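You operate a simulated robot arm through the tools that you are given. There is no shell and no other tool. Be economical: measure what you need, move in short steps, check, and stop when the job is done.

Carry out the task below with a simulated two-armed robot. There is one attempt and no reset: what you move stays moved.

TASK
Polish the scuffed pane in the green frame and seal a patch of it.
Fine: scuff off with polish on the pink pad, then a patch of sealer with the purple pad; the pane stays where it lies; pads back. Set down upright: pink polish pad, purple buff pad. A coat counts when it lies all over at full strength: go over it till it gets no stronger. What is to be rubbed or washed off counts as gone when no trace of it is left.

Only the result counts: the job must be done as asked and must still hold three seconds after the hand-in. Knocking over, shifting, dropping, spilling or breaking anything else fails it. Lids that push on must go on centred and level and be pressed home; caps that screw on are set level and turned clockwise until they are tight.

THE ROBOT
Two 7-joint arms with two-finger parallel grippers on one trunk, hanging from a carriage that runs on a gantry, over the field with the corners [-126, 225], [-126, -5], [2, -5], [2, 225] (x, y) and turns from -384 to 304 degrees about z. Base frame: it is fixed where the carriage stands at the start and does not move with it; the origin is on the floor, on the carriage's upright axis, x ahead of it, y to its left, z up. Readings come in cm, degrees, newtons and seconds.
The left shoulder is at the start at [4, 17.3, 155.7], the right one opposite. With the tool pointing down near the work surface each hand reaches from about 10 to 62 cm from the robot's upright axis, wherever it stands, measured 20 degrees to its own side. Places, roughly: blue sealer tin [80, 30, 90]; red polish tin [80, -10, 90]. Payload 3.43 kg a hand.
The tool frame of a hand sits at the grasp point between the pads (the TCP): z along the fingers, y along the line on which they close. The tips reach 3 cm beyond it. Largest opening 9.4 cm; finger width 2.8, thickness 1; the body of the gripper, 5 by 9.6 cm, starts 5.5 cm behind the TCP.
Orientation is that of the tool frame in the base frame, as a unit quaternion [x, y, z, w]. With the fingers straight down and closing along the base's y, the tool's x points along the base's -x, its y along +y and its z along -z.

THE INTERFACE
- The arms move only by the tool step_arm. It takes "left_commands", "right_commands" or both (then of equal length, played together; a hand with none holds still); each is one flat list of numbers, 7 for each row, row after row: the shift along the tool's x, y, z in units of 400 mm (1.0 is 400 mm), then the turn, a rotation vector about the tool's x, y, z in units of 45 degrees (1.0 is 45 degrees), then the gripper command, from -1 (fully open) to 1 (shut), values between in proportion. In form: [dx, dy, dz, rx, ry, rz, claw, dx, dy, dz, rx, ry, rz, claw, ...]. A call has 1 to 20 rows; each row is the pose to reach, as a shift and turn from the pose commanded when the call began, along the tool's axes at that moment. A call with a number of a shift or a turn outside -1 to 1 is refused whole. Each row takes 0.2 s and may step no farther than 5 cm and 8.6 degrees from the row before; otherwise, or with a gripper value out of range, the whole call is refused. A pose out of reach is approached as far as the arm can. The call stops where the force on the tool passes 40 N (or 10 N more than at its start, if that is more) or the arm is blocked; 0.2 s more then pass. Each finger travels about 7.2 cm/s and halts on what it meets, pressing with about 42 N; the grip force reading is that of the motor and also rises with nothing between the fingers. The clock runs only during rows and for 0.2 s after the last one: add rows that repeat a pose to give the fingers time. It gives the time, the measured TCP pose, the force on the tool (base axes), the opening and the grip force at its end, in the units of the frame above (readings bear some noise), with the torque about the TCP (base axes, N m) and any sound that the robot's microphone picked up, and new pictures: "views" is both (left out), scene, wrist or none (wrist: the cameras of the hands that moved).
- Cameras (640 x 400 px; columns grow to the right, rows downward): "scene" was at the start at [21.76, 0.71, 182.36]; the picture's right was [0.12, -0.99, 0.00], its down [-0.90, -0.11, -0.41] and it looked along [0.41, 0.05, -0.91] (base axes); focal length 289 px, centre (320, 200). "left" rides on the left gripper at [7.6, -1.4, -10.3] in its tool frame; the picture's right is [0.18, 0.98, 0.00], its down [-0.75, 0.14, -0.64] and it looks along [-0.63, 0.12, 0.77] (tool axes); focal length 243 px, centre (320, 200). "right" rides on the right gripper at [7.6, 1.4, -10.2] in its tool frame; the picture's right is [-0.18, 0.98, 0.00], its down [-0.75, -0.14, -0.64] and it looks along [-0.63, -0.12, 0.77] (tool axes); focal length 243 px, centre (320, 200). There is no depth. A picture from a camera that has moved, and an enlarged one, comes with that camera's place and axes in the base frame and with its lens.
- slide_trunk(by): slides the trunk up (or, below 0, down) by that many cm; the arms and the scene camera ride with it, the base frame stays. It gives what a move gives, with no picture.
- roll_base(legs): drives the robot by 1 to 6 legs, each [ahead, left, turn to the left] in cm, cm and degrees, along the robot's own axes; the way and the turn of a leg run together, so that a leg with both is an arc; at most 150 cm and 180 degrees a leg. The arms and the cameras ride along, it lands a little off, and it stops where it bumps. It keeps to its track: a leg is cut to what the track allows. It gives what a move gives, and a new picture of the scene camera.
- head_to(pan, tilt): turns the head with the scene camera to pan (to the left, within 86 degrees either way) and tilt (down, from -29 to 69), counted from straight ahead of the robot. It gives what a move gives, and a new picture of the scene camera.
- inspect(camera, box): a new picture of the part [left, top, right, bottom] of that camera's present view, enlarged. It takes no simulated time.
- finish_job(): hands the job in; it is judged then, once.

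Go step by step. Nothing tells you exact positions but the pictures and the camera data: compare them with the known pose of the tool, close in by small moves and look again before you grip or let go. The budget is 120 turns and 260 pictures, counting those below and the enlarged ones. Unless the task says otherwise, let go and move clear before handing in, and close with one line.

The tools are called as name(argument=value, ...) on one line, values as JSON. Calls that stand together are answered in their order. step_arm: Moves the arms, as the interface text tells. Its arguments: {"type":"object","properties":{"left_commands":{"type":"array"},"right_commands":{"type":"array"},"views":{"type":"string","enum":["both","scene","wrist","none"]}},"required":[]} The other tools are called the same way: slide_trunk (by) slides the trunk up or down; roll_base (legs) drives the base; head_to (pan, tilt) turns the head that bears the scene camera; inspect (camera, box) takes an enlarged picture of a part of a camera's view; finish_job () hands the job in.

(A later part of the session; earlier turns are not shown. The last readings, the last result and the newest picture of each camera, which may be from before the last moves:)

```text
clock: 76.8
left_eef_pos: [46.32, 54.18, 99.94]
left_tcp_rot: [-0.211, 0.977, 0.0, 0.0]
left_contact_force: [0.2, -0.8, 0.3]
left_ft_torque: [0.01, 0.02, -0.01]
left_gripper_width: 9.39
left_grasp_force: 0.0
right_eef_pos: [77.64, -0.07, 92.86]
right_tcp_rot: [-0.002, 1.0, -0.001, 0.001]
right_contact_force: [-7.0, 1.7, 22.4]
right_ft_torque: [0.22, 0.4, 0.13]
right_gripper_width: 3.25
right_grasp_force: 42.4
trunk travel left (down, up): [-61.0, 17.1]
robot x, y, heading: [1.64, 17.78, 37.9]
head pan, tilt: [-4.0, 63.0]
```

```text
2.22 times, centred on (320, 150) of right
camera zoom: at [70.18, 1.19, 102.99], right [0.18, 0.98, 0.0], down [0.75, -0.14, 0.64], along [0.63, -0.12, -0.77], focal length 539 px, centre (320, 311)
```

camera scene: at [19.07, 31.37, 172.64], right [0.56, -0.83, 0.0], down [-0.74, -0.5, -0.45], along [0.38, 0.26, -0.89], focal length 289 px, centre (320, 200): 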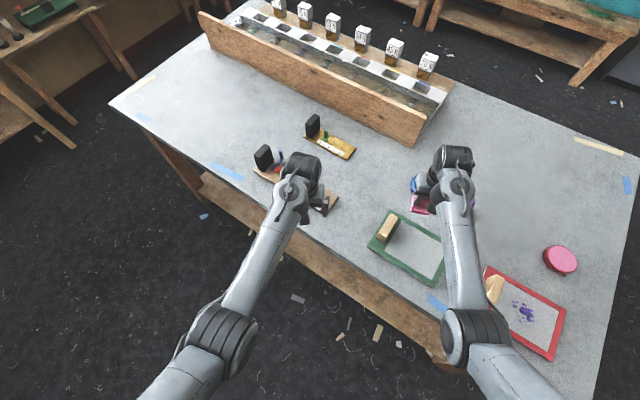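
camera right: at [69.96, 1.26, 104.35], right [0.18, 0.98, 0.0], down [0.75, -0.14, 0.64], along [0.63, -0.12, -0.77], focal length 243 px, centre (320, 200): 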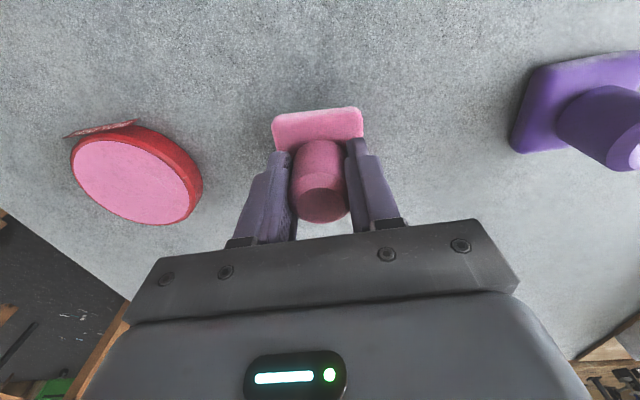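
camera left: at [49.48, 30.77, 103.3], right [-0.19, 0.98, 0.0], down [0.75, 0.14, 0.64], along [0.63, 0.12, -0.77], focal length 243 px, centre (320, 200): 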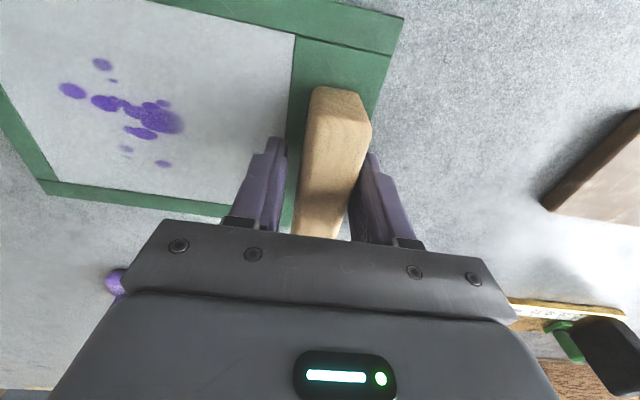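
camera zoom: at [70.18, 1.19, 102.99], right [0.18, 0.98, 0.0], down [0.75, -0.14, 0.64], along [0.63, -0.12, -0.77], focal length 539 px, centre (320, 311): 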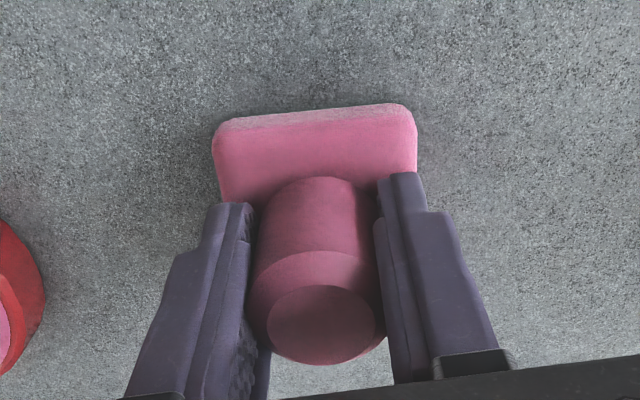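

The pad rests on the table. I'll relax the pressure, open and rise.

step_arm(right_commands=[0.001, 0, -0.005, 0, 0, 0, 1, 0.001, 0, -0.006, 0, 0, 0, 0.5, 0.001, 0, -0.006, 0, 0, 0, 0, 0.001, 0, -0.006, 0, 0, 0, -0.5, 0.001, 0, -0.006, 0, 0, 0, -0.8, 0.001, 0, -0.03, 0, 0, 0, -0.8, 0.001, 0, -0.08, 0, 0, 0, -0.8, 0.001, 0, -0.15, 0, 0, 0, -1, 0.001, 0, -0.18, 0, 0, 0, -1, 0.001, 0, -0.18, 0, 0, 0, -1], views="wrist")

inspect(camera="right", box=[280, 40, 640, 240])

```text
clock: 79.0
left_eef_pos: [46.16, 54.2, 99.82]
left_tcp_rot: [-0.212, 0.977, 0.0, 0.0]
left_contact_force: [1.2, -0.4, 0.2]
left_ft_torque: [0.01, 0.0, 0.0]
left_gripper_width: 9.41
left_grasp_force: 0.1
right_eef_pos: [77.48, -0.19, 99.93]
right_tcp_rot: [-0.001, 1.0, 0.0, 0.0]
right_contact_force: [0.1, -0.1, -0.8]
right_ft_torque: [0.0, 0.02, -0.03]
right_gripper_width: 9.4
right_grasp_force: 0.1
trunk travel left (down, up): [-61.0, 17.1]
robot x, y, heading: [1.12, 17.85, 38.1]
head pan, tilt: [-4.0, 63.0]
camera right: at [69.95, 1.24, 110.03], right [0.18, 0.98, 0.0], down [0.75, -0.14, 0.64], along [0.63, -0.12, -0.77], focal length 243 px, centre (320, 200)
```

right: 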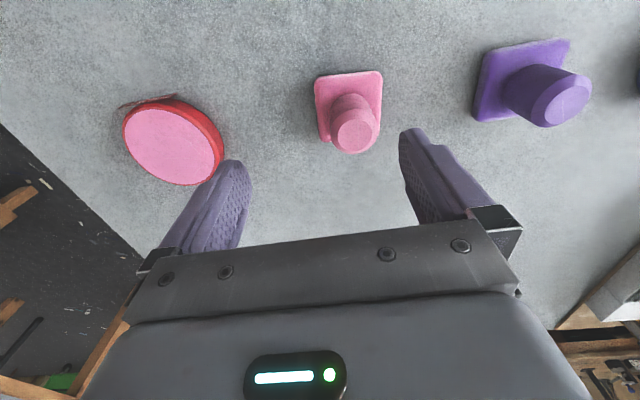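

```text
1.78 times, centred on (460, 140) of right
camera zoom: at [69.95, 1.24, 110.03], right [0.18, 0.98, 0.0], down [0.75, -0.14, 0.64], along [0.63, -0.12, -0.77], focal length 431 px, centre (71, 307)
```

zoom: 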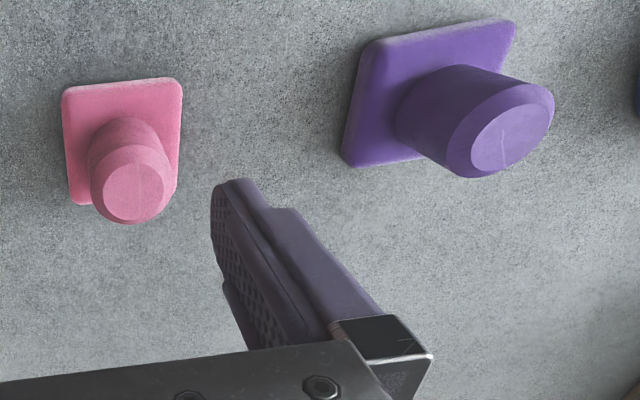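

The pink pad stands upright but ended about 2 cm toward +y, at (77.4, 2.1). I'll regrip it there and put it back more gently.

step_arm(right_commands=[0, 0.025, 0.01, 0, 0, 0, -1, 0, 0.055, 0.03, 0, 0, 0, -1, 0, 0.055, 0.09, 0, 0, 0, -1, 0, 0.055, 0.15, 0, 0, 0, -1, 0, 0.055, 0.167, 0, 0, 0, -1, 0, 0.055, 0.167, 0, 0, 0, -0.5, 0, 0.055, 0.167, 0, 0, 0, 0, 0, 0.055, 0.167, 0, 0, 0, 0, 0, 0.055, 0.167, 0, 0, 0, 0], views="wrist")

inspect(camera="right", box=[220, 60, 420, 240])

```text
clock: 81.0
left_eef_pos: [46.12, 54.23, 99.8]
left_tcp_rot: [-0.211, 0.978, 0.0, 0.0]
left_contact_force: [0.5, 0.0, 0.7]
left_ft_torque: [0.03, 0.0, 0.02]
left_gripper_width: 9.4
left_grasp_force: 0.1
right_eef_pos: [77.48, 2.15, 93.08]
right_tcp_rot: [-0.001, 1.0, 0.0, 0.0]
right_contact_force: [-0.5, 0.3, 0.1]
right_ft_torque: [-0.04, 0.01, 0.0]
right_gripper_width: 4.72
right_grasp_force: 0.1
trunk travel left (down, up): [-61.0, 17.1]
robot x, y, heading: [1.63, 17.57, 38.6]
head pan, tilt: [-4.0, 63.0]
camera right: at [69.94, 3.44, 103.27], right [0.18, 0.98, 0.0], down [0.75, -0.14, 0.64], along [0.63, -0.12, -0.77], focal length 243 px, centre (320, 200)
```

right: 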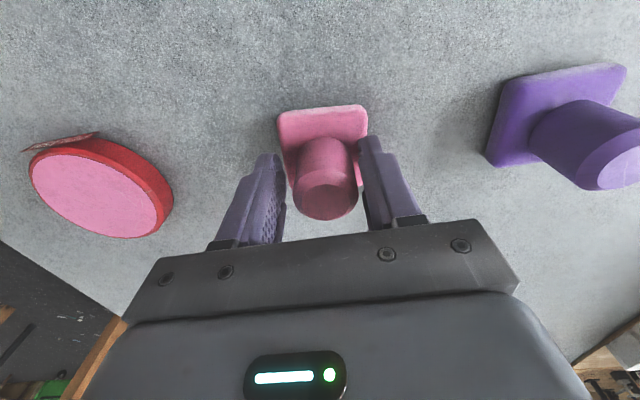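

```text
2.22 times, centred on (320, 150) of right
camera zoom: at [69.94, 3.44, 103.27], right [0.18, 0.98, 0.0], down [0.75, -0.14, 0.64], along [0.63, -0.12, -0.77], focal length 539 px, centre (320, 311)
```

zoom: 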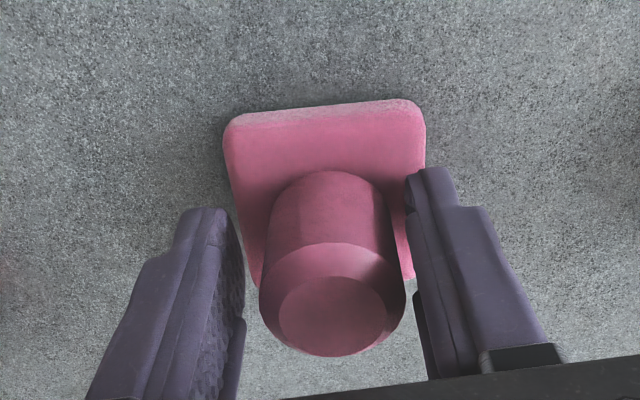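

step_arm(right_commands=[0, 0.004, 0, 0, 0, 0, 0.2, 0, 0.004, 0, 0, 0, 0, 0.4, 0, 0.004, 0, 0, 0, 0, 0.8, 0, 0.004, 0, 0, 0, 0, 0.8, 0, 0.004, -0.006, 0, 0, 0, 0.8, 0, 0.004, -0.012, 0, 0, 0, 0.8, 0, -0.025, -0.012, 0, 0, 0, 0.8, 0, -0.056, -0.012, 0, 0, 0, 0.8, 0, -0.056, -0.012, 0, 0, 0, 0.8, 0, -0.056, -0.006, 0, 0, 0, 0.8, 0, -0.056, -0.001, 0, 0, 0, 0.8, 0, -0.056, 0.0, 0, 0, 0, 0.8], views="wrist")

```text
clock: 83.7
left_eef_pos: [46.22, 54.19, 99.75]
left_tcp_rot: [-0.212, 0.977, 0.0, 0.0]
left_contact_force: [0.1, -0.2, -0.3]
left_ft_torque: [0.01, 0.02, 0.0]
left_gripper_width: 9.42
left_grasp_force: 0.0
right_eef_pos: [77.46, -0.04, 93.09]
right_tcp_rot: [-0.001, 1.0, 0.0, 0.001]
right_contact_force: [0.1, 0.4, -0.8]
right_ft_torque: [-0.01, 0.02, 0.01]
right_gripper_width: 3.26
right_grasp_force: 41.9
trunk travel left (down, up): [-61.0, 17.1]
robot x, y, heading: [1.53, 18.1, 38.3]
head pan, tilt: [-4.0, 63.0]
camera right: at [70.0, 1.22, 103.33], right [0.18, 0.98, 0.0], down [0.75, -0.14, 0.64], along [0.63, -0.12, -0.77], focal length 243 px, centre (320, 200)
```

right: 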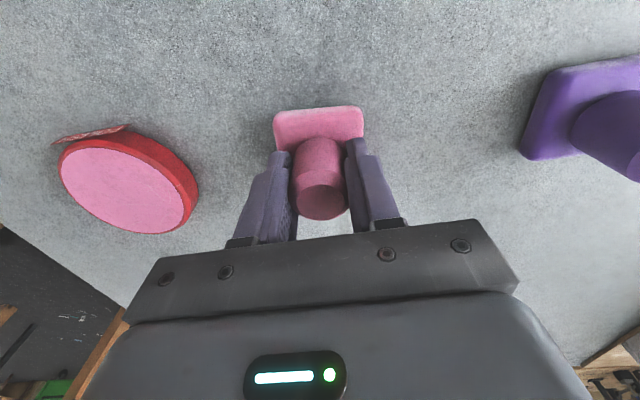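

Now I'll lower a hair and open in small steps.

step_arm(right_commands=[0, 0, 0.002, 0, 0, 0, 0.6, 0, 0, 0.002, 0, 0, 0, 0.4, 0, 0, 0.002, 0, 0, 0, 0.3, 0, 0, 0.002, 0, 0, 0, 0.25, 0, 0, 0.002, 0, 0, 0, 0.2, 0, 0, 0.002, 0, 0, 0, 0.1, 0, 0, 0.002, 0, 0, 0, 0, 0, 0, 0.002, 0, 0, 0, 0, 0, 0, -0.01, 0, 0, 0, 0], views="wrist")

inspect(camera="right", box=[220, 60, 420, 240])

```text
clock: 85.7
left_eef_pos: [46.23, 54.06, 99.92]
left_tcp_rot: [-0.212, 0.977, -0.001, 0.0]
left_contact_force: [-0.5, -0.3, 0.1]
left_ft_torque: [-0.02, -0.03, 0.01]
left_gripper_width: 9.37
left_grasp_force: 0.0
right_eef_pos: [77.39, -0.17, 93.57]
right_tcp_rot: [-0.001, 1.0, 0.0, -0.001]
right_contact_force: [-0.5, -0.1, 0.3]
right_ft_torque: [-0.03, 0.0, -0.02]
right_gripper_width: 4.7
right_grasp_force: 0.1
trunk travel left (down, up): [-61.0, 17.1]
robot x, y, heading: [1.32, 18.16, 38.2]
head pan, tilt: [-4.0, 63.0]
camera right: at [69.99, 1.23, 103.77], right [0.18, 0.98, 0.0], down [0.75, -0.14, 0.64], along [0.63, -0.12, -0.77], focal length 243 px, centre (320, 200)
```

right: 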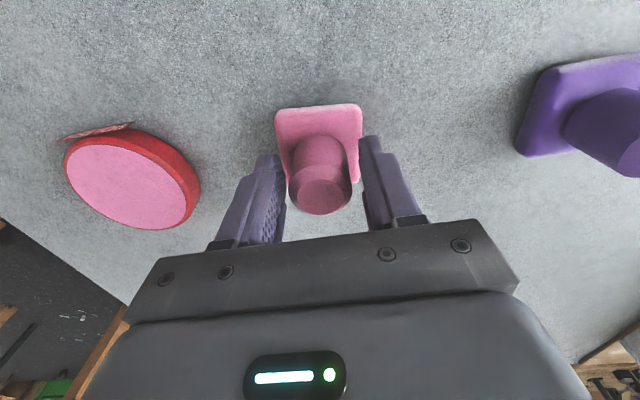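

```text
2.22 times, centred on (320, 150) of right
camera zoom: at [69.99, 1.23, 103.77], right [0.18, 0.98, 0.0], down [0.75, -0.14, 0.64], along [0.63, -0.12, -0.77], focal length 539 px, centre (320, 311)
```

zoom: 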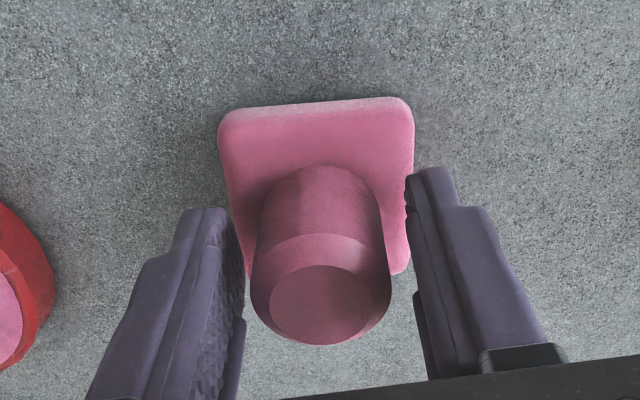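

Pad is placed well. I'll rise straight up and go over to the purple pad.

step_arm(right_commands=[0, 0, -0.03, 0, 0, 0, 0, 0, 0, -0.08, 0, 0, 0, 0, 0, 0, -0.14, 0, 0, 0, 0, 0, 0, -0.16, 0, 0, 0, -0.3, 0, 0.05, -0.16, 0, 0, 0, -1, 0, 0.15, -0.16, 0, 0, 0, -1, 0, 0.25, -0.16, 0, 0, 0, -1, -0.003, 0.35, -0.16, 0, 0, 0, -1, -0.004, 0.392, -0.16, 0, 0, 0, -1, -0.004, 0.392, -0.16, 0, 0, 0, -1], views="wrist")

inspect(camera="right", box=[220, 40, 420, 240])

```text
clock: 87.8
left_eef_pos: [46.24, 54.12, 99.79]
left_tcp_rot: [-0.211, 0.977, 0.0, 0.001]
left_contact_force: [-0.3, -0.1, -0.2]
left_ft_torque: [-0.02, 0.0, 0.0]
left_gripper_width: 9.37
left_grasp_force: 0.0
right_eef_pos: [77.69, 15.58, 99.94]
right_tcp_rot: [0.0, 1.0, -0.001, 0.0]
right_contact_force: [-0.6, -0.6, -0.8]
right_ft_torque: [-0.06, 0.04, 0.02]
right_gripper_width: 9.41
right_grasp_force: 0.0
trunk travel left (down, up): [-61.0, 17.1]
robot x, y, heading: [1.32, 17.71, 38.0]
head pan, tilt: [-4.0, 63.0]
camera right: at [70.14, 16.87, 110.12], right [0.18, 0.98, 0.0], down [0.75, -0.14, 0.64], along [0.63, -0.12, -0.77], focal length 243 px, centre (320, 200)
```

right: 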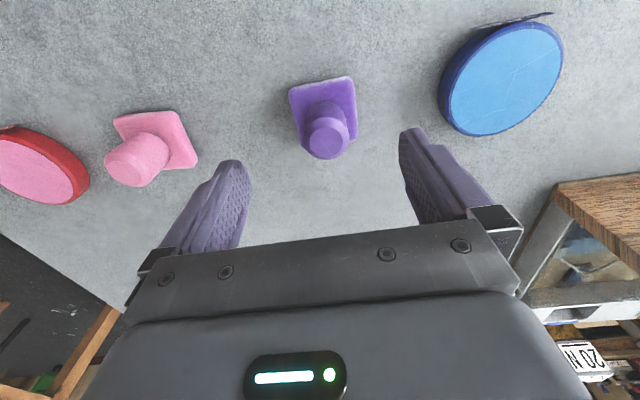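

```text
2.00 times, centred on (320, 140) of right
camera zoom: at [70.14, 16.87, 110.12], right [0.18, 0.98, 0.0], down [0.75, -0.14, 0.64], along [0.63, -0.12, -0.77], focal length 485 px, centre (320, 320)
```

zoom: 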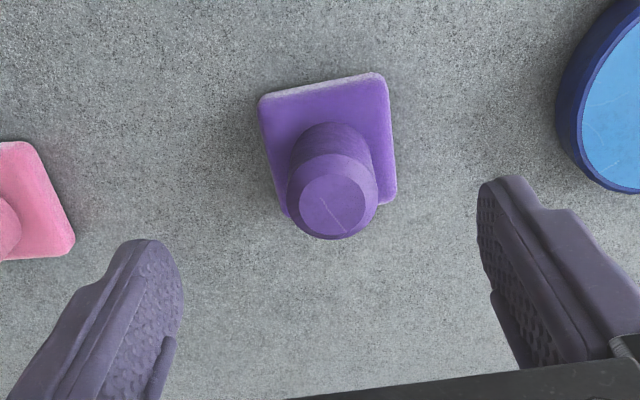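

The purple knob is at (77.65, 15.8). I'll go down and grip it.

step_arm(right_commands=[0, 0.005, 0.03, 0, 0, 0, -1, 0, 0.005, 0.09, 0, 0, 0, -1, 0, 0.005, 0.15, 0, 0, 0, -1, 0, 0.005, 0.168, 0, 0, 0, -0.6, 0, 0.005, 0.168, 0, 0, 0, 0, 0, 0.005, 0.168, 0, 0, 0, 0.2, 0, 0.005, 0.168, 0, 0, 0, 0.4, 0, 0.005, 0.168, 0, 0, 0, 1, 0, 0.005, 0.168, 0, 0, 0, 1, 0, 0.005, 0.168, 0, 0, 0, 1], views="wrist")

```text
clock: 90.0
left_eef_pos: [46.13, 54.17, 99.76]
left_tcp_rot: [-0.212, 0.977, 0.0, 0.001]
left_contact_force: [0.1, -0.2, 0.3]
left_ft_torque: [0.0, -0.02, 0.0]
left_gripper_width: 9.38
left_grasp_force: 0.0
right_eef_pos: [77.69, 15.77, 93.12]
right_tcp_rot: [-0.001, 1.0, 0.0, -0.001]
right_contact_force: [0.3, -0.2, -0.2]
right_ft_torque: [0.03, 0.01, 0.01]
right_gripper_width: 3.35
right_grasp_force: 42.3
trunk travel left (down, up): [-61.0, 17.1]
robot x, y, heading: [1.61, 17.68, 38.0]
head pan, tilt: [-4.0, 63.0]
camera right: at [70.1, 17.11, 103.38], right [0.18, 0.98, 0.0], down [0.75, -0.14, 0.64], along [0.63, -0.12, -0.77], focal length 243 px, centre (320, 200)
```

right: 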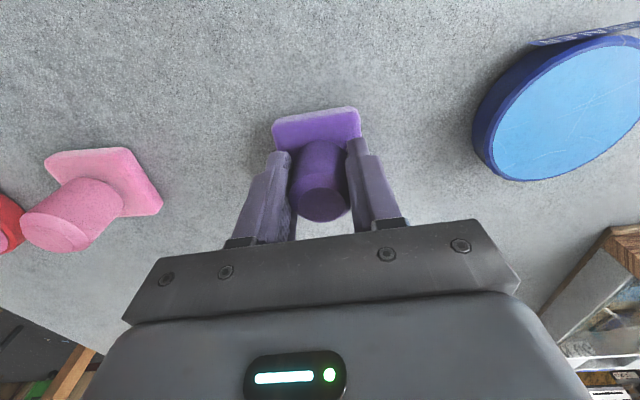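

step_arm(right_commands=[0, 0, -0.03, 0, 0, 0, 1, 0, 0, -0.1, 0, 0, 0, 1, 0, 0, -0.18, 0, 0, 0, 1, 0, 0.05, -0.195, 0, 0, 0, 1, 0.005, 0.15, -0.195, 0, 0, 0, 1, 0.009, 0.25, -0.195, 0, 0, 0, 1, 0.009, 0.32, -0.195, 0, 0, 0, 1, 0.009, 0.33, -0.195, 0, 0, 0, 1, 0.009, 0.33, -0.195, 0, 0, 0, 1], views="wrist")

inspect(camera="right", box=[220, 40, 420, 240])

```text
clock: 92.0
left_eef_pos: [46.16, 54.2, 99.69]
left_tcp_rot: [-0.211, 0.977, 0.0, 0.0]
left_contact_force: [-0.6, 0.4, -0.2]
left_ft_torque: [-0.03, 0.03, 0.0]
left_gripper_width: 9.39
left_grasp_force: 0.1
right_eef_pos: [77.23, 29.14, 100.98]
right_tcp_rot: [-0.001, 1.0, 0.0, -0.001]
right_contact_force: [0.4, 0.1, -0.1]
right_ft_torque: [0.02, 0.02, 0.02]
right_gripper_width: 3.37
right_grasp_force: 41.7
trunk travel left (down, up): [-61.0, 17.1]
robot x, y, heading: [1.72, 18.38, 38.3]
head pan, tilt: [-4.0, 63.0]
camera right: at [69.73, 30.34, 111.19], right [0.18, 0.98, 0.0], down [0.75, -0.14, 0.64], along [0.63, -0.12, -0.77], focal length 243 px, centre (320, 200)
```

right: 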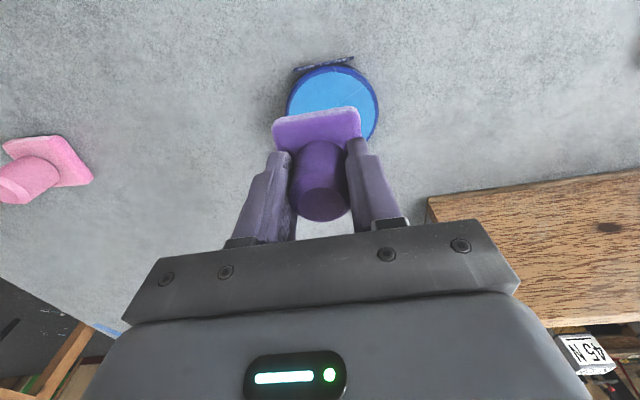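

```text
2.00 times, centred on (320, 140) of right
camera zoom: at [69.73, 30.34, 111.19], right [0.18, 0.98, 0.0], down [0.75, -0.14, 0.64], along [0.63, -0.12, -0.77], focal length 485 px, centre (320, 320)
```

zoom: 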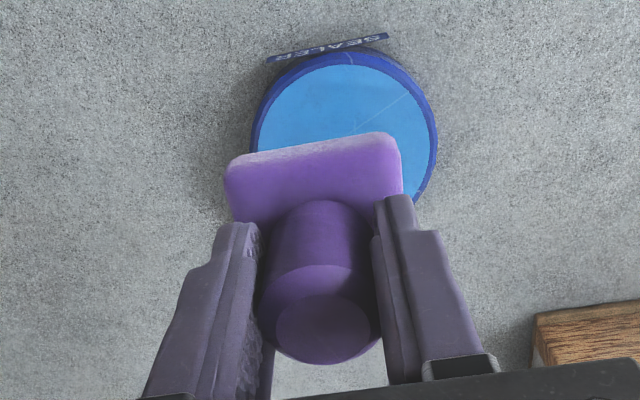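

step_arm(right_commands=[-0.007, 0.01, 0, 0, 0, 0, 1, -0.014, 0.02, 0.02, 0, 0, 0, 1, -0.014, 0.02, 0.07, 0, 0, 0, 1, -0.014, 0.02, 0.11, 0, 0, 0, 1, -0.014, 0.02, 0.13, 0, 0, 0, 1, -0.014, 0.02, 0.14, 0, 0, 0, 1, -0.014, 0.02, 0.145, 0, 0, 0, 1, -0.014, 0.02, 0.145, 0, 0, 0, 1], views="wrist")

inspect(camera="right", box=[220, 40, 420, 240])

```text
clock: 93.8
left_eef_pos: [46.18, 54.15, 99.77]
left_tcp_rot: [-0.211, 0.977, 0.0, 0.0]
left_contact_force: [-0.1, 0.1, -0.1]
left_ft_torque: [0.01, 0.01, -0.01]
left_gripper_width: 9.39
left_grasp_force: 0.1
right_eef_pos: [76.57, 29.04, 96.19]
right_tcp_rot: [-0.001, 1.0, 0.0, -0.001]
right_contact_force: [0.3, 0.3, 0.2]
right_ft_torque: [-0.02, 0.01, -0.01]
right_gripper_width: 3.37
right_grasp_force: 42.2
right hand out of reach, approached as far as the arm can: row 3, 4, 5, 6, 7, 8
trunk travel left (down, up): [-61.0, 17.1]
robot x, y, heading: [1.15, 17.9, 38.2]
head pan, tilt: [-4.0, 63.0]
camera right: at [69.03, 30.39, 106.4], right [0.18, 0.98, 0.0], down [0.75, -0.14, 0.64], along [0.63, -0.12, -0.77], focal length 243 px, centre (320, 200)
```

right: 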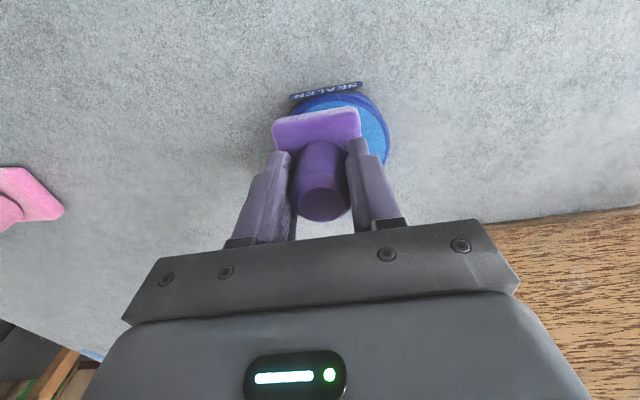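

```text
2.00 times, centred on (320, 140) of right
camera zoom: at [69.03, 30.39, 106.4], right [0.18, 0.98, 0.0], down [0.75, -0.14, 0.64], along [0.63, -0.12, -0.77], focal length 485 px, centre (320, 320)
```

zoom: 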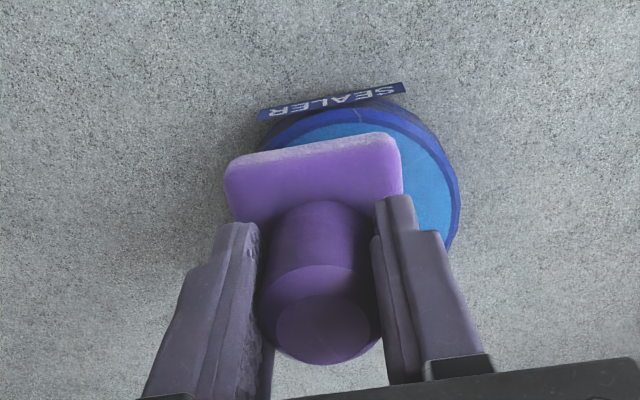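

Low over the sealer tin is out of reach from here. I'll lift and retract the hand, then drive 12 cm toward +y.

step_arm(right_commands=[0, 0, -0.04, 0, 0, 0, 1, 0, 0, -0.11, 0, 0, 0, 1, 0.05, 0, -0.13, 0, 0, 0, 1, 0.13, 0, -0.13, 0, 0, 0, 1, 0.21, 0, -0.12, 0, 0, 0, 1, 0.25, 0, -0.11, 0, 0, 0, 1, 0.25, 0, -0.11, 0, 0, 0, 1], views="none")

roll_base(legs=[[7.4, 9.5, 0]])

```text
clock: 95.5
left_eef_pos: [46.19, 54.17, 99.81]
left_tcp_rot: [-0.211, 0.977, -0.001, 0.0]
left_contact_force: [0.2, -0.3, 0.4]
left_ft_torque: [-0.02, 0.0, 0.01]
left_gripper_width: 9.4
left_grasp_force: 0.1
right_eef_pos: [66.58, 29.08, 100.66]
right_tcp_rot: [-0.001, 1.0, 0.001, -0.001]
right_contact_force: [-0.4, -0.9, -0.1]
right_ft_torque: [0.01, 0.0, -0.01]
right_gripper_width: 3.33
right_grasp_force: 41.7
trunk travel left (down, up): [-61.0, 17.1]
robot x, y, heading: [1.15, 17.87, 38.2]
head pan, tilt: [-4.0, 63.0]
```

```text
clock: 96.7
left_eef_pos: [46.06, 66.25, 99.9]
left_tcp_rot: [-0.212, 0.977, 0.0, 0.0]
left_contact_force: [-0.7, 0.6, 0.7]
left_ft_torque: [0.0, 0.04, 0.01]
left_gripper_width: 9.4
left_grasp_force: 0.0
right_eef_pos: [66.6, 41.17, 100.62]
right_tcp_rot: [-0.001, 1.0, 0.0, -0.001]
right_contact_force: [0.0, 0.1, -0.4]
right_ft_torque: [-0.01, 0.0, -0.03]
right_gripper_width: 3.34
right_grasp_force: 41.8
trunk travel left (down, up): [-61.0, 17.1]
robot x, y, heading: [1.56, 29.99, 38.4]
head pan, tilt: [-4.0, 63.0]
camera scene: at [19.0, 43.42, 172.65], right [0.56, -0.83, 0.0], down [-0.74, -0.5, -0.45], along [0.38, 0.26, -0.89], focal length 289 px, centre (320, 200)
```

scene: 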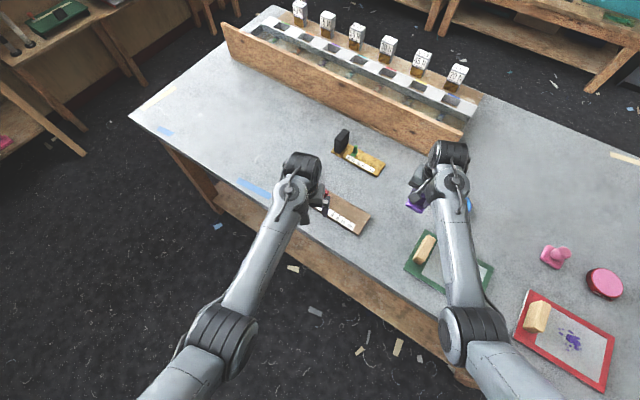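

step_arm(right_commands=[0, -0.05, 0, 0, 0, 0, 1, 0, -0.15, 0, 0, 0, 0, 1, 0, -0.25, 0, 0, 0, 0, 1, -0.04, -0.281, 0, 0, 0, 0, 1, -0.12, -0.281, 0, 0, 0, 0, 1, -0.22, -0.281, 0, 0, 0, 0, 1, -0.28, -0.281, 0, 0, 0, 0, 1, -0.28, -0.281, 0.03, 0, 0, 0, 1, -0.28, -0.281, 0.08, 0, 0, 0, 1, -0.28, -0.281, 0.11, 0, 0, 0, 1, -0.28, -0.281, 0.11, 0, 0, 0, 1], views="wrist")

inspect(camera="right", box=[220, 40, 420, 240])

```text
clock: 99.1
left_eef_pos: [46.13, 66.15, 99.75]
left_tcp_rot: [-0.212, 0.977, 0.001, 0.0]
left_contact_force: [-0.3, 0.0, 0.6]
left_ft_torque: [-0.02, 0.03, 0.02]
left_gripper_width: 9.41
left_grasp_force: 0.0
right_eef_pos: [77.73, 29.98, 96.3]
right_tcp_rot: [-0.001, 1.0, 0.0, -0.002]
right_contact_force: [0.4, -1.1, 0.1]
right_ft_torque: [0.01, 0.0, 0.01]
right_gripper_width: 3.34
right_grasp_force: 41.6
trunk travel left (down, up): [-61.0, 17.1]
robot x, y, heading: [1.14, 30.08, 38.2]
head pan, tilt: [-4.0, 63.0]
camera right: at [70.26, 31.18, 106.53], right [0.18, 0.98, 0.0], down [0.75, -0.14, 0.64], along [0.63, -0.12, -0.77], focal length 243 px, centre (320, 200)
```

right: 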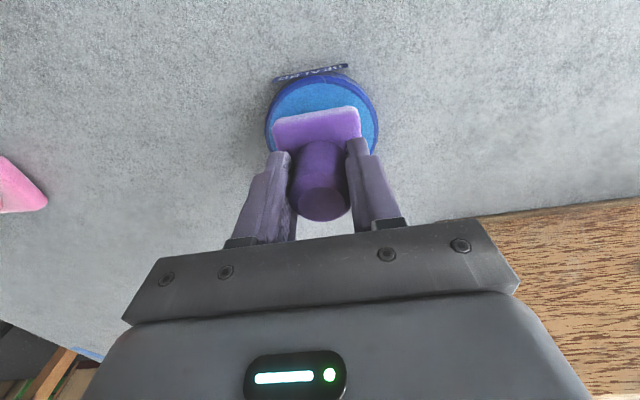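

```text
2.00 times, centred on (320, 140) of right
camera zoom: at [70.26, 31.18, 106.53], right [0.18, 0.98, 0.0], down [0.75, -0.14, 0.64], along [0.63, -0.12, -0.77], focal length 485 px, centre (320, 320)
```

zoom: 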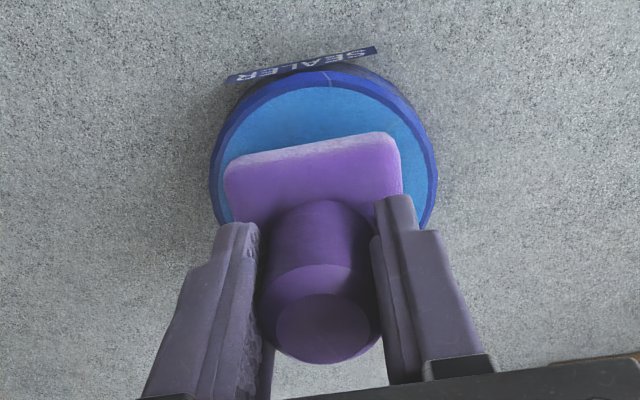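

step_arm(right_commands=[0, 0.005, 0.01, 0, 0, 0, 1, 0, 0.005, 0.02, 0, 0, 0, 1, 0, 0.005, 0.027, 0, 0, 0, 1, 0, 0.005, 0.033, 0, 0, 0, 1, 0, 0.005, 0.037, 0, 0, 0, 1, 0, 0.005, 0.037, 0, 0, 0, 1], views="none")

```text
clock: 100.5
left_eef_pos: [46.26, 66.15, 99.86]
left_tcp_rot: [-0.211, 0.978, 0.001, 0.001]
left_contact_force: [-0.1, 0.5, -0.3]
left_ft_torque: [0.04, -0.01, 0.04]
left_gripper_width: 9.41
left_grasp_force: 0.1
right_eef_pos: [77.92, 30.22, 95.07]
right_tcp_rot: [-0.001, 1.0, 0.001, 0.002]
right_contact_force: [-6.6, -0.9, 30.3]
right_ft_torque: [0.39, -0.07, 0.0]
right_gripper_width: 3.31
right_grasp_force: 41.9
trunk travel left (down, up): [-61.0, 17.1]
robot x, y, heading: [1.43, 29.75, 38.3]
head pan, tilt: [-4.0, 63.0]
```

Contact at 30 N. I'll lift, retract, and then turn so the left hand comes over the block again.

step_arm(right_commands=[0, 0, 0, 0, 0, 0, 1, 0, 0, -0.02, 0, 0, 0, 1, 0, 0, -0.07, 0, 0, 0, 1, 0, 0, -0.13, 0, 0, 0, 1, 0.05, 0, -0.14, 0, 0, 0, 1, 0.14, 0.02, -0.14, 0, 0, 0, 1, 0.22, 0.08, -0.14, 0, 0, 0, 1, 0.28, 0.16, -0.14, 0, 0, 0, 1, 0.3, 0.25, -0.14, 0, 0, 0, 1, 0.33, 0.34, -0.14, 0, 0, 0, 1, 0.35, 0.38, -0.14, 0, 0, 0, 1, 0.35, 0.38, -0.14, 0, 0, 0, 1], views="none")

roll_base(legs=[[0, 0, -36]])

```text
clock: 103.1
left_eef_pos: [46.04, 66.15, 99.78]
left_tcp_rot: [-0.211, 0.978, 0.0, 0.001]
left_contact_force: [-0.5, 0.0, 0.6]
left_ft_torque: [0.03, 0.0, -0.01]
left_gripper_width: 9.39
left_grasp_force: 0.0
right_eef_pos: [63.64, 45.28, 100.35]
right_tcp_rot: [-0.001, 1.0, -0.001, -0.001]
right_contact_force: [-0.7, -0.1, -0.3]
right_ft_torque: [0.01, 0.01, 0.03]
right_gripper_width: 3.3
right_grasp_force: 42.3
trunk travel left (down, up): [-61.0, 17.1]
robot x, y, heading: [1.51, 29.66, 38.3]
head pan, tilt: [-4.0, 63.0]
```

```text
clock: 105.2
left_eef_pos: [58.9, 32.61, 99.78]
left_tcp_rot: [0.104, 0.995, 0.0, 0.0]
left_contact_force: [-0.1, 0.4, 0.1]
left_ft_torque: [0.0, 0.0, -0.01]
left_gripper_width: 9.39
left_grasp_force: 0.1
right_eef_pos: [60.69, 5.33, 100.36]
right_tcp_rot: [0.311, 0.95, 0.0, -0.001]
right_contact_force: [-0.2, 0.0, -1.0]
right_ft_torque: [0.0, -0.03, 0.02]
right_gripper_width: 3.3
right_grasp_force: 42.7
trunk travel left (down, up): [-61.0, 17.1]
robot x, y, heading: [1.39, 29.85, 2.0]
head pan, tilt: [-4.0, 63.0]
camera scene: at [23.52, 30.21, 172.64], right [-0.04, -1.0, 0.0], down [-0.89, 0.03, -0.45], along [0.45, -0.02, -0.89], focal length 289 px, centre (320, 200)
```

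scene: 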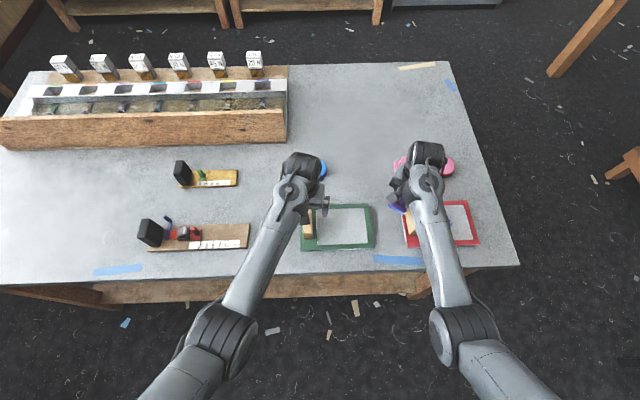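

step_arm(left_commands=[0.015, -0.003, 0, 0, 0, -0.09, -1, 0.035, -0.007, 0.0, 0, 0, -0.2, -1, 0.0455, -0.009, 0.02, 0, 0, -0.265, -0.6, 0.0455, -0.009, 0.07, 0, 0, -0.265, -0.4, 0.0455, -0.009, 0.13, 0, 0, -0.265, -0.3, 0.0455, -0.009, 0.165, 0, 0, -0.265, 0, 0.0455, -0.009, 0.168, 0, 0, -0.265, 0.15, 0.0455, -0.009, 0.168, 0, 0, -0.265, 0.15], views="none")

inspect(camera="left", box=[220, 60, 420, 260])

```text
clock: 107.0
left_eef_pos: [57.05, 32.69, 93.08]
left_tcp_rot: [0.0, 1.0, -0.001, 0.0]
left_contact_force: [-0.4, -0.2, -0.6]
left_ft_torque: [0.02, -0.02, 0.01]
left_gripper_width: 4.0
left_grasp_force: 0.0
right_eef_pos: [60.58, 5.3, 100.5]
right_tcp_rot: [0.312, 0.95, 0.0, -0.001]
right_contact_force: [-1.2, 0.5, 0.3]
right_ft_torque: [-0.02, 0.02, -0.05]
right_gripper_width: 3.3
right_grasp_force: 42.2
trunk travel left (down, up): [-61.0, 17.1]
robot x, y, heading: [1.18, 29.47, 2.0]
head pan, tilt: [-4.0, 63.0]
```

```text
2.00 times, centred on (320, 160) of left
camera zoom: at [49.42, 31.16, 103.42], right [-0.18, 0.98, 0.0], down [0.75, 0.14, 0.64], along [0.63, 0.12, -0.77], focal length 485 px, centre (320, 280)
```

zoom: 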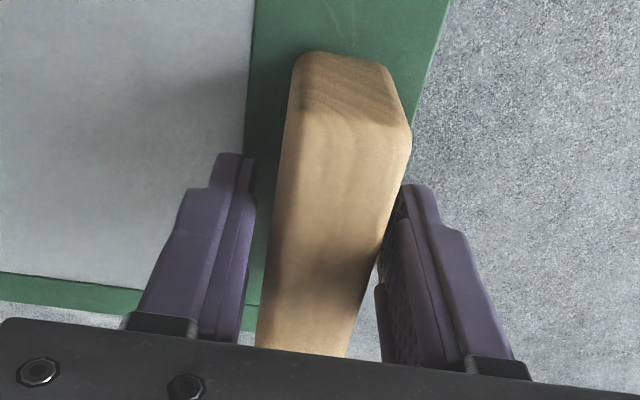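

Centred again. I'll close the left grip and bring the right hand over the pane.

step_arm(left_commands=[0, 0, 0, 0, 0, 0, 0.3, 0, 0, 0, 0, 0, 0, 0.4, 0, 0, 0, 0, 0, 0, 0.7, 0, 0, 0, 0, 0, 0, 1, 0, 0, 0, 0, 0, 0, 1, 0, 0, 0, 0, 0, 0, 1, 0, 0, 0, 0, 0, 0, 1, 0, 0, 0, 0, 0, 0, 1, 0, 0, 0, 0, 0, 0, 1, 0, 0, 0, 0, 0, 0, 1], right_commands=[0.01, 0.06, 0, 0, 0, -0.08, 1, 0.02, 0.12, 0, 0, 0, -0.2, 1, 0.031, 0.185, 0, 0, 0, -0.32, 1, 0.09, 0.2, 0, 0, 0, -0.44, 1, 0.15, 0.213, 0.01, 0, 0, -0.56, 1, 0.2, 0.225, 0.03, 0, 0, -0.66, 1, 0.25, 0.236, 0.05, 0, 0, -0.76, 1, 0.272, 0.241, 0.06, 0, 0, -0.805, 1, 0.272, 0.241, 0.06, 0, 0, -0.805, 1, 0.272, 0.241, 0.06, 0, 0, -0.805, 1], views="wrist")

```text
clock: 109.2
left_eef_pos: [57.07, 32.67, 93.17]
left_tcp_rot: [-0.001, 1.0, 0.0, 0.0]
left_contact_force: [-0.5, 0.7, 0.0]
left_ft_torque: [0.04, -0.01, 0.0]
left_gripper_width: 3.18
left_grasp_force: 41.8
right_eef_pos: [57.51, 19.43, 98.0]
right_tcp_rot: [0.0, 1.0, 0.001, -0.001]
right_contact_force: [0.0, -0.5, 0.0]
right_ft_torque: [0.01, -0.01, -0.01]
right_gripper_width: 3.3
right_grasp_force: 41.6
trunk travel left (down, up): [-61.0, 17.1]
robot x, y, heading: [1.27, 29.95, 1.8]
head pan, tilt: [-4.0, 63.0]
camera right: at [50.02, 20.8, 108.22], right [0.18, 0.98, 0.0], down [0.75, -0.14, 0.64], along [0.63, -0.12, -0.77], focal length 243 px, centre (320, 200)
camera left: at [49.41, 31.16, 103.42], right [-0.18, 0.98, 0.0], down [0.75, 0.14, 0.64], along [0.63, 0.12, -0.77], focal length 243 px, centre (320, 200)
```

right: 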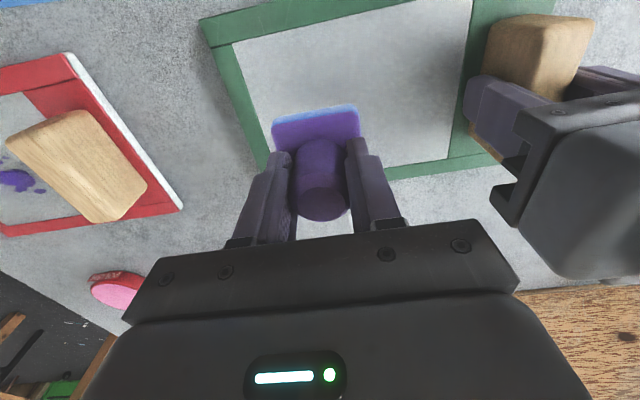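
left: 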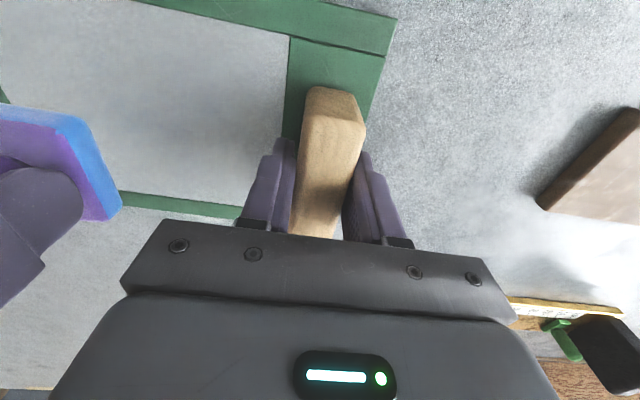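

The pad carries blue sealer. I'll lower onto the pane.

step_arm(right_commands=[0, 0, 0.03, 0, 0, 0, 1, 0, 0, 0.07, 0, 0, 0, 1, 0, 0, 0.09, 0, 0, 0, 1, 0, 0, 0.097, 0, 0, 0, 1, 0, 0, 0.1, 0, 0, 0, 1, 0, 0, 0.1, 0, 0, 0, 1], views="none")

```text
clock: 110.6
left_eef_pos: [57.11, 32.73, 93.1]
left_tcp_rot: [0.0, 1.0, 0.0, -0.001]
left_contact_force: [-0.2, 2.0, -3.2]
left_ft_torque: [0.01, -0.25, -0.01]
left_gripper_width: 3.21
left_grasp_force: 41.6
right_eef_pos: [57.72, 19.57, 94.19]
right_tcp_rot: [0.0, 1.0, 0.0, 0.001]
right_contact_force: [-7.0, 0.4, 27.3]
right_ft_torque: [-0.03, -0.08, 0.13]
right_gripper_width: 3.29
right_grasp_force: 41.6
trunk travel left (down, up): [-61.0, 17.1]
robot x, y, heading: [1.18, 29.82, 1.7]
head pan, tilt: [-4.0, 63.0]
```

Contact is firm at 27 N. I'll ease off slightly and spread the sealer in a raster.

step_arm(right_commands=[0.02, -0.02, -0.004, 0, 0, 0, 1, 0.05, -0.05, -0.004, 0, 0, 0, 1, 0.05, 0, -0.004, 0, 0, 0, 1, 0.05, 0.05, -0.004, 0, 0, 0, 1, 0.03, 0.05, -0.004, 0, 0, 0, 1, 0.03, 0, -0.004, 0, 0, 0, 1, 0.03, -0.05, -0.004, 0, 0, 0, 1, 0.01, -0.05, -0.004, 0, 0, 0, 1, 0.01, 0, -0.004, 0, 0, 0, 1, 0.01, 0.05, -0.004, 0, 0, 0, 1, -0.01, 0.05, -0.004, 0, 0, 0, 1, -0.01, 0, -0.004, 0, 0, 0, 1, -0.01, -0.05, -0.004, 0, 0, 0, 1, -0.03, -0.05, -0.004, 0, 0, 0, 1, -0.03, 0, -0.004, 0, 0, 0, 1, -0.03, 0.05, -0.004, 0, 0, 0, 1, -0.05, 0.05, -0.004, 0, 0, 0, 1, -0.05, 0, -0.004, 0, 0, 0, 1, -0.05, -0.05, -0.004, 0, 0, 0, 1, -0.02, -0.02, -0.004, 0, 0, 0, 1], views="both")

inspect(camera="right", box=[220, 0, 500, 200])

```text
clock: 114.8
left_eef_pos: [57.18, 32.78, 93.1]
left_tcp_rot: [0.0, 1.0, 0.0, 0.0]
left_contact_force: [-4.7, 4.6, -3.2]
left_ft_torque: [-0.2, -0.48, -0.42]
left_gripper_width: 3.19
left_grasp_force: 42.0
right_eef_pos: [58.51, 18.71, 94.19]
right_tcp_rot: [0.002, 1.0, -0.002, 0.001]
right_contact_force: [3.3, -4.1, 16.3]
right_ft_torque: [-0.1, -0.25, -0.11]
right_gripper_width: 3.29
right_grasp_force: 42.1
trunk travel left (down, up): [-61.0, 17.1]
robot x, y, heading: [1.55, 29.93, 2.1]
head pan, tilt: [-4.0, 63.0]
camera scene: at [23.57, 30.19, 172.67], right [-0.04, -1.0, 0.0], down [-0.89, 0.03, -0.45], along [0.45, -0.02, -0.89], focal length 289 px, centre (320, 200)
camera right: at [50.97, 19.87, 104.41], right [0.19, 0.98, 0.0], down [0.75, -0.14, 0.64], along [0.63, -0.12, -0.77], focal length 243 px, centre (320, 200)
```

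scene: 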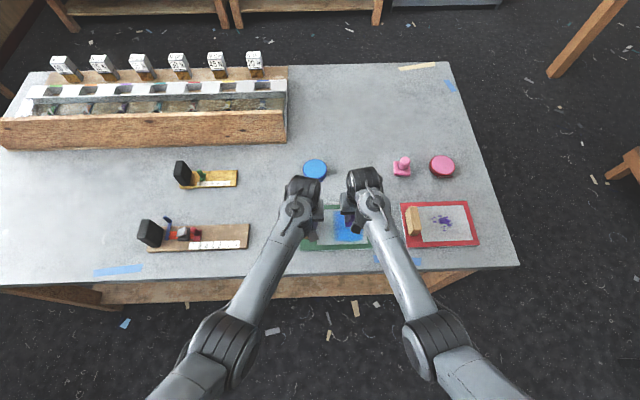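
right: 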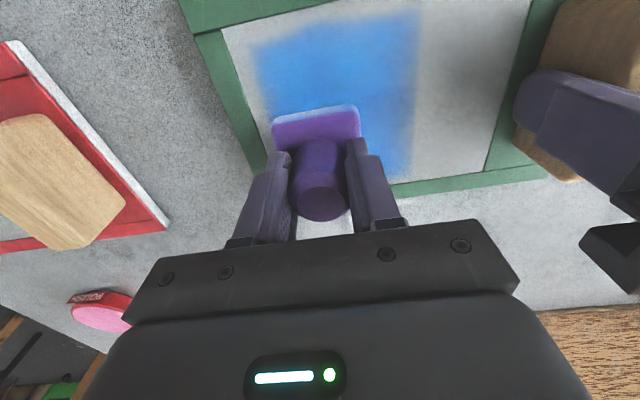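

```text
2.00 times, centred on (360, 100) of right
camera zoom: at [50.97, 19.87, 104.41], right [0.19, 0.98, 0.0], down [0.75, -0.14, 0.64], along [0.63, -0.12, -0.77], focal length 485 px, centre (240, 400)
```

zoom: 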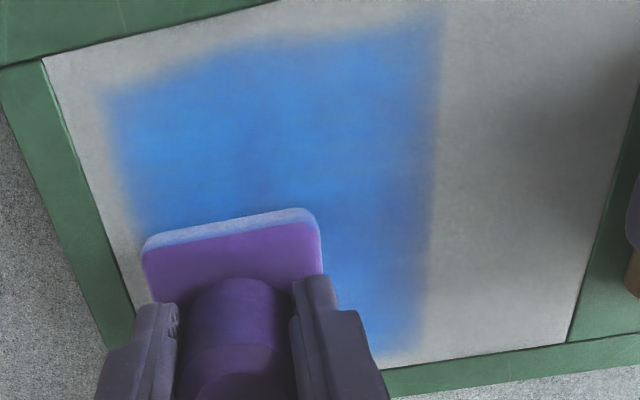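

A blue coat is forming well. I'll make a second pass crosswise over the same area.

step_arm(right_commands=[-0.03, -0.03, 0, 0, 0, 0, 1, 0.02, -0.03, 0, 0, 0, 0, 1, 0.07, -0.03, 0, 0, 0, 0, 1, 0.07, -0.01, 0, 0, 0, 0, 1, 0.02, -0.01, 0, 0, 0, 0, 1, -0.03, -0.01, 0, 0, 0, 0, 1, -0.03, 0.01, 0, 0, 0, 0, 1, 0.02, 0.01, 0, 0, 0, 0, 1, 0.07, 0.01, 0, 0, 0, 0, 1, 0.07, 0.03, 0, 0, 0, 0, 1, 0.02, 0.03, 0, 0, 0, 0, 1, -0.03, 0.03, 0, 0, 0, 0, 1, -0.03, 0.05, 0, 0, 0, 0, 1, 0.02, 0.05, 0, 0, 0, 0, 1, 0.07, 0.05, 0, 0, 0, 0, 1, 0.07, 0.07, 0, 0, 0, 0, 1, 0.02, 0.07, 0, 0, 0, 0, 1, -0.03, 0.07, 0, 0, 0, 0, 1, -0.03, 0.05, 0, 0, 0, 0, 1, 0, 0.02, 0, 0, 0, 0, 1], views="none")

inspect(camera="right", box=[220, 0, 500, 200])

inspect(camera="scene", box=[290, 190, 390, 260])

```text
clock: 119.0
left_eef_pos: [57.05, 32.62, 93.08]
left_tcp_rot: [0.0, 1.0, -0.001, 0.0]
left_contact_force: [-0.8, -1.2, -1.4]
left_ft_torque: [0.01, -0.07, -0.03]
left_gripper_width: 3.22
left_grasp_force: 42.2
right_eef_pos: [58.48, 19.51, 94.14]
right_tcp_rot: [0.001, 1.0, 0.0, 0.0]
right_contact_force: [1.1, 1.7, 7.4]
right_ft_torque: [0.05, -0.14, -0.06]
right_gripper_width: 3.31
right_grasp_force: 42.1
trunk travel left (down, up): [-61.0, 17.1]
robot x, y, heading: [1.38, 30.22, 2.0]
head pan, tilt: [-4.0, 63.0]
```

```text
2.00 times, centred on (360, 100) of right
camera zoom: at [50.9, 20.8, 104.41], right [0.19, 0.98, 0.0], down [0.75, -0.14, 0.64], along [0.63, -0.12, -0.77], focal length 485 px, centre (240, 400)
```

zoom: 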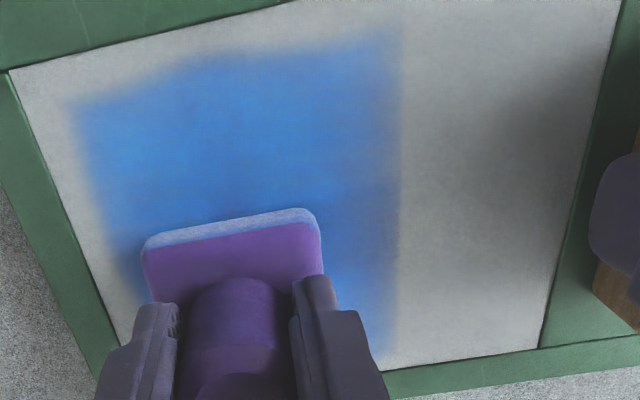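

```text
5.71 times, centred on (340, 225) of scene
camera zoom: at [23.54, 30.21, 172.65], right [-0.04, -1.0, 0.0], down [-0.89, 0.03, -0.45], along [0.45, -0.02, -0.89], focal length 1652 px, centre (206, 57)
```

zoom: 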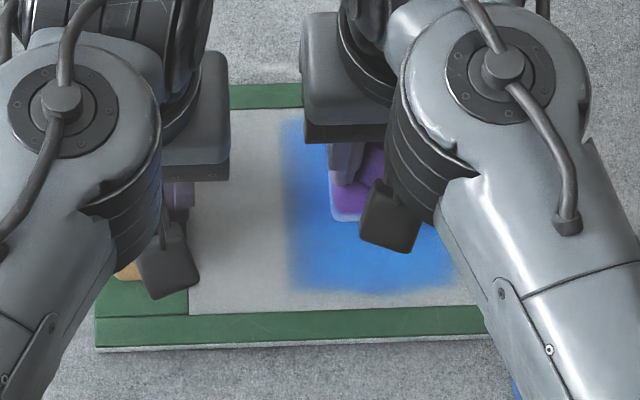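

I'll press slightly more and pass again, extending a little toward +y so the whole former scuff area gets covered.

step_arm(right_commands=[0.02, 0.03, 0.003, 0, 0, 0, 1, 0.07, 0.075, 0.003, 0, 0, 0, 1, 0.02, 0.075, 0.003, 0, 0, 0, 1, -0.03, 0.075, 0.003, 0, 0, 0, 1, -0.03, 0.06, 0.003, 0, 0, 0, 1, 0.02, 0.06, 0.003, 0, 0, 0, 1, 0.07, 0.06, 0.003, 0, 0, 0, 1, 0.07, 0.075, 0.003, 0, 0, 0, 1, 0.02, 0.075, 0.003, 0, 0, 0, 1, -0.03, 0.075, 0.003, 0, 0, 0, 1, -0.03, 0.04, 0.003, 0, 0, 0, 1, 0.02, 0.04, 0.003, 0, 0, 0, 1, 0.07, 0.04, 0.003, 0, 0, 0, 1, 0.07, 0.015, 0.003, 0, 0, 0, 1, 0.02, 0.015, 0.003, 0, 0, 0, 1, -0.03, 0.015, 0.003, 0, 0, 0, 1, -0.03, -0.01, 0.003, 0, 0, 0, 1, 0.02, -0.01, 0.003, 0, 0, 0, 1, 0.07, -0.01, 0.003, 0, 0, 0, 1, 0.07, -0.03, 0.003, 0, 0, 0, 1], views="none")

step_arm(right_commands=[-0.05, 0, 0, 0, 0, 0, 1, -0.1, 0, 0, 0, 0, 0, 1, -0.1, -0.02, 0, 0, 0, 0, 1, -0.05, -0.02, 0, 0, 0, 0, 1, 0, -0.02, 0, 0, 0, 0, 1, 0, 0.03, 0, 0, 0, 0, 1, 0, 0.08, 0, 0, 0, 0, 1, -0.03, 0.08, 0, 0, 0, 0, 1, -0.03, 0.03, 0, 0, 0, 0, 1, -0.03, -0.02, 0, 0, 0, 0, 1, -0.06, -0.02, 0, 0, 0, 0, 1, -0.06, 0.03, 0, 0, 0, 0, 1, -0.06, 0.08, 0, 0, 0, 0, 1, -0.1, 0.08, 0, 0, 0, 0, 1, -0.1, 0.03, 0, 0, 0, 0, 1, -0.1, -0.02, 0, 0, 0, 0, 1, -0.1, -0.02, -0.05, 0, 0, 0, 1, -0.12, -0.02, -0.11, 0, 0, 0, 1, -0.22, -0.02, -0.12, 0, 0, 0, 1, -0.3, -0.02, -0.12, 0, 0, 0, 1], views="none")

inspect(camera="scene", box=[290, 190, 390, 260])

```text
clock: 123.2
left_eef_pos: [57.05, 32.72, 93.21]
left_tcp_rot: [0.0, 1.0, 0.0, -0.001]
left_contact_force: [0.9, -1.5, -0.3]
left_ft_torque: [0.02, -0.13, 0.04]
left_gripper_width: 3.19
left_grasp_force: 42.4
right_eef_pos: [55.53, 18.33, 94.1]
right_tcp_rot: [0.0, 1.0, 0.0, -0.001]
right_contact_force: [0.0, 0.8, 1.8]
right_ft_torque: [0.03, -0.04, 0.01]
right_gripper_width: 3.26
right_grasp_force: 41.8
trunk travel left (down, up): [-61.0, 17.1]
robot x, y, heading: [1.25, 29.76, 1.9]
head pan, tilt: [-4.0, 63.0]
```

```text
clock: 127.4
left_eef_pos: [57.14, 32.63, 93.17]
left_tcp_rot: [0.0, 1.0, -0.001, 0.001]
left_contact_force: [1.2, -0.3, 4.7]
left_ft_torque: [-0.22, 0.4, 0.12]
left_gripper_width: 3.2
left_grasp_force: 42.1
right_eef_pos: [67.79, 17.46, 98.77]
right_tcp_rot: [0.001, 1.0, -0.001, 0.0]
right_contact_force: [0.0, -1.0, -0.4]
right_ft_torque: [0.02, 0.01, -0.02]
right_gripper_width: 3.27
right_grasp_force: 41.8
trunk travel left (down, up): [-61.0, 17.1]
robot x, y, heading: [1.8, 29.76, 1.8]
head pan, tilt: [-4.0, 63.0]
```

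```text
5.71 times, centred on (340, 225) of scene
camera zoom: at [23.57, 30.21, 172.65], right [-0.04, -1.0, 0.0], down [-0.89, 0.03, -0.45], along [0.45, -0.02, -0.89], focal length 1652 px, centre (206, 57)
```

zoom: 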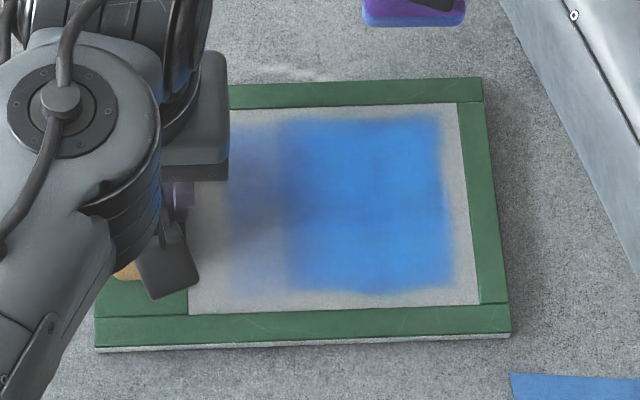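

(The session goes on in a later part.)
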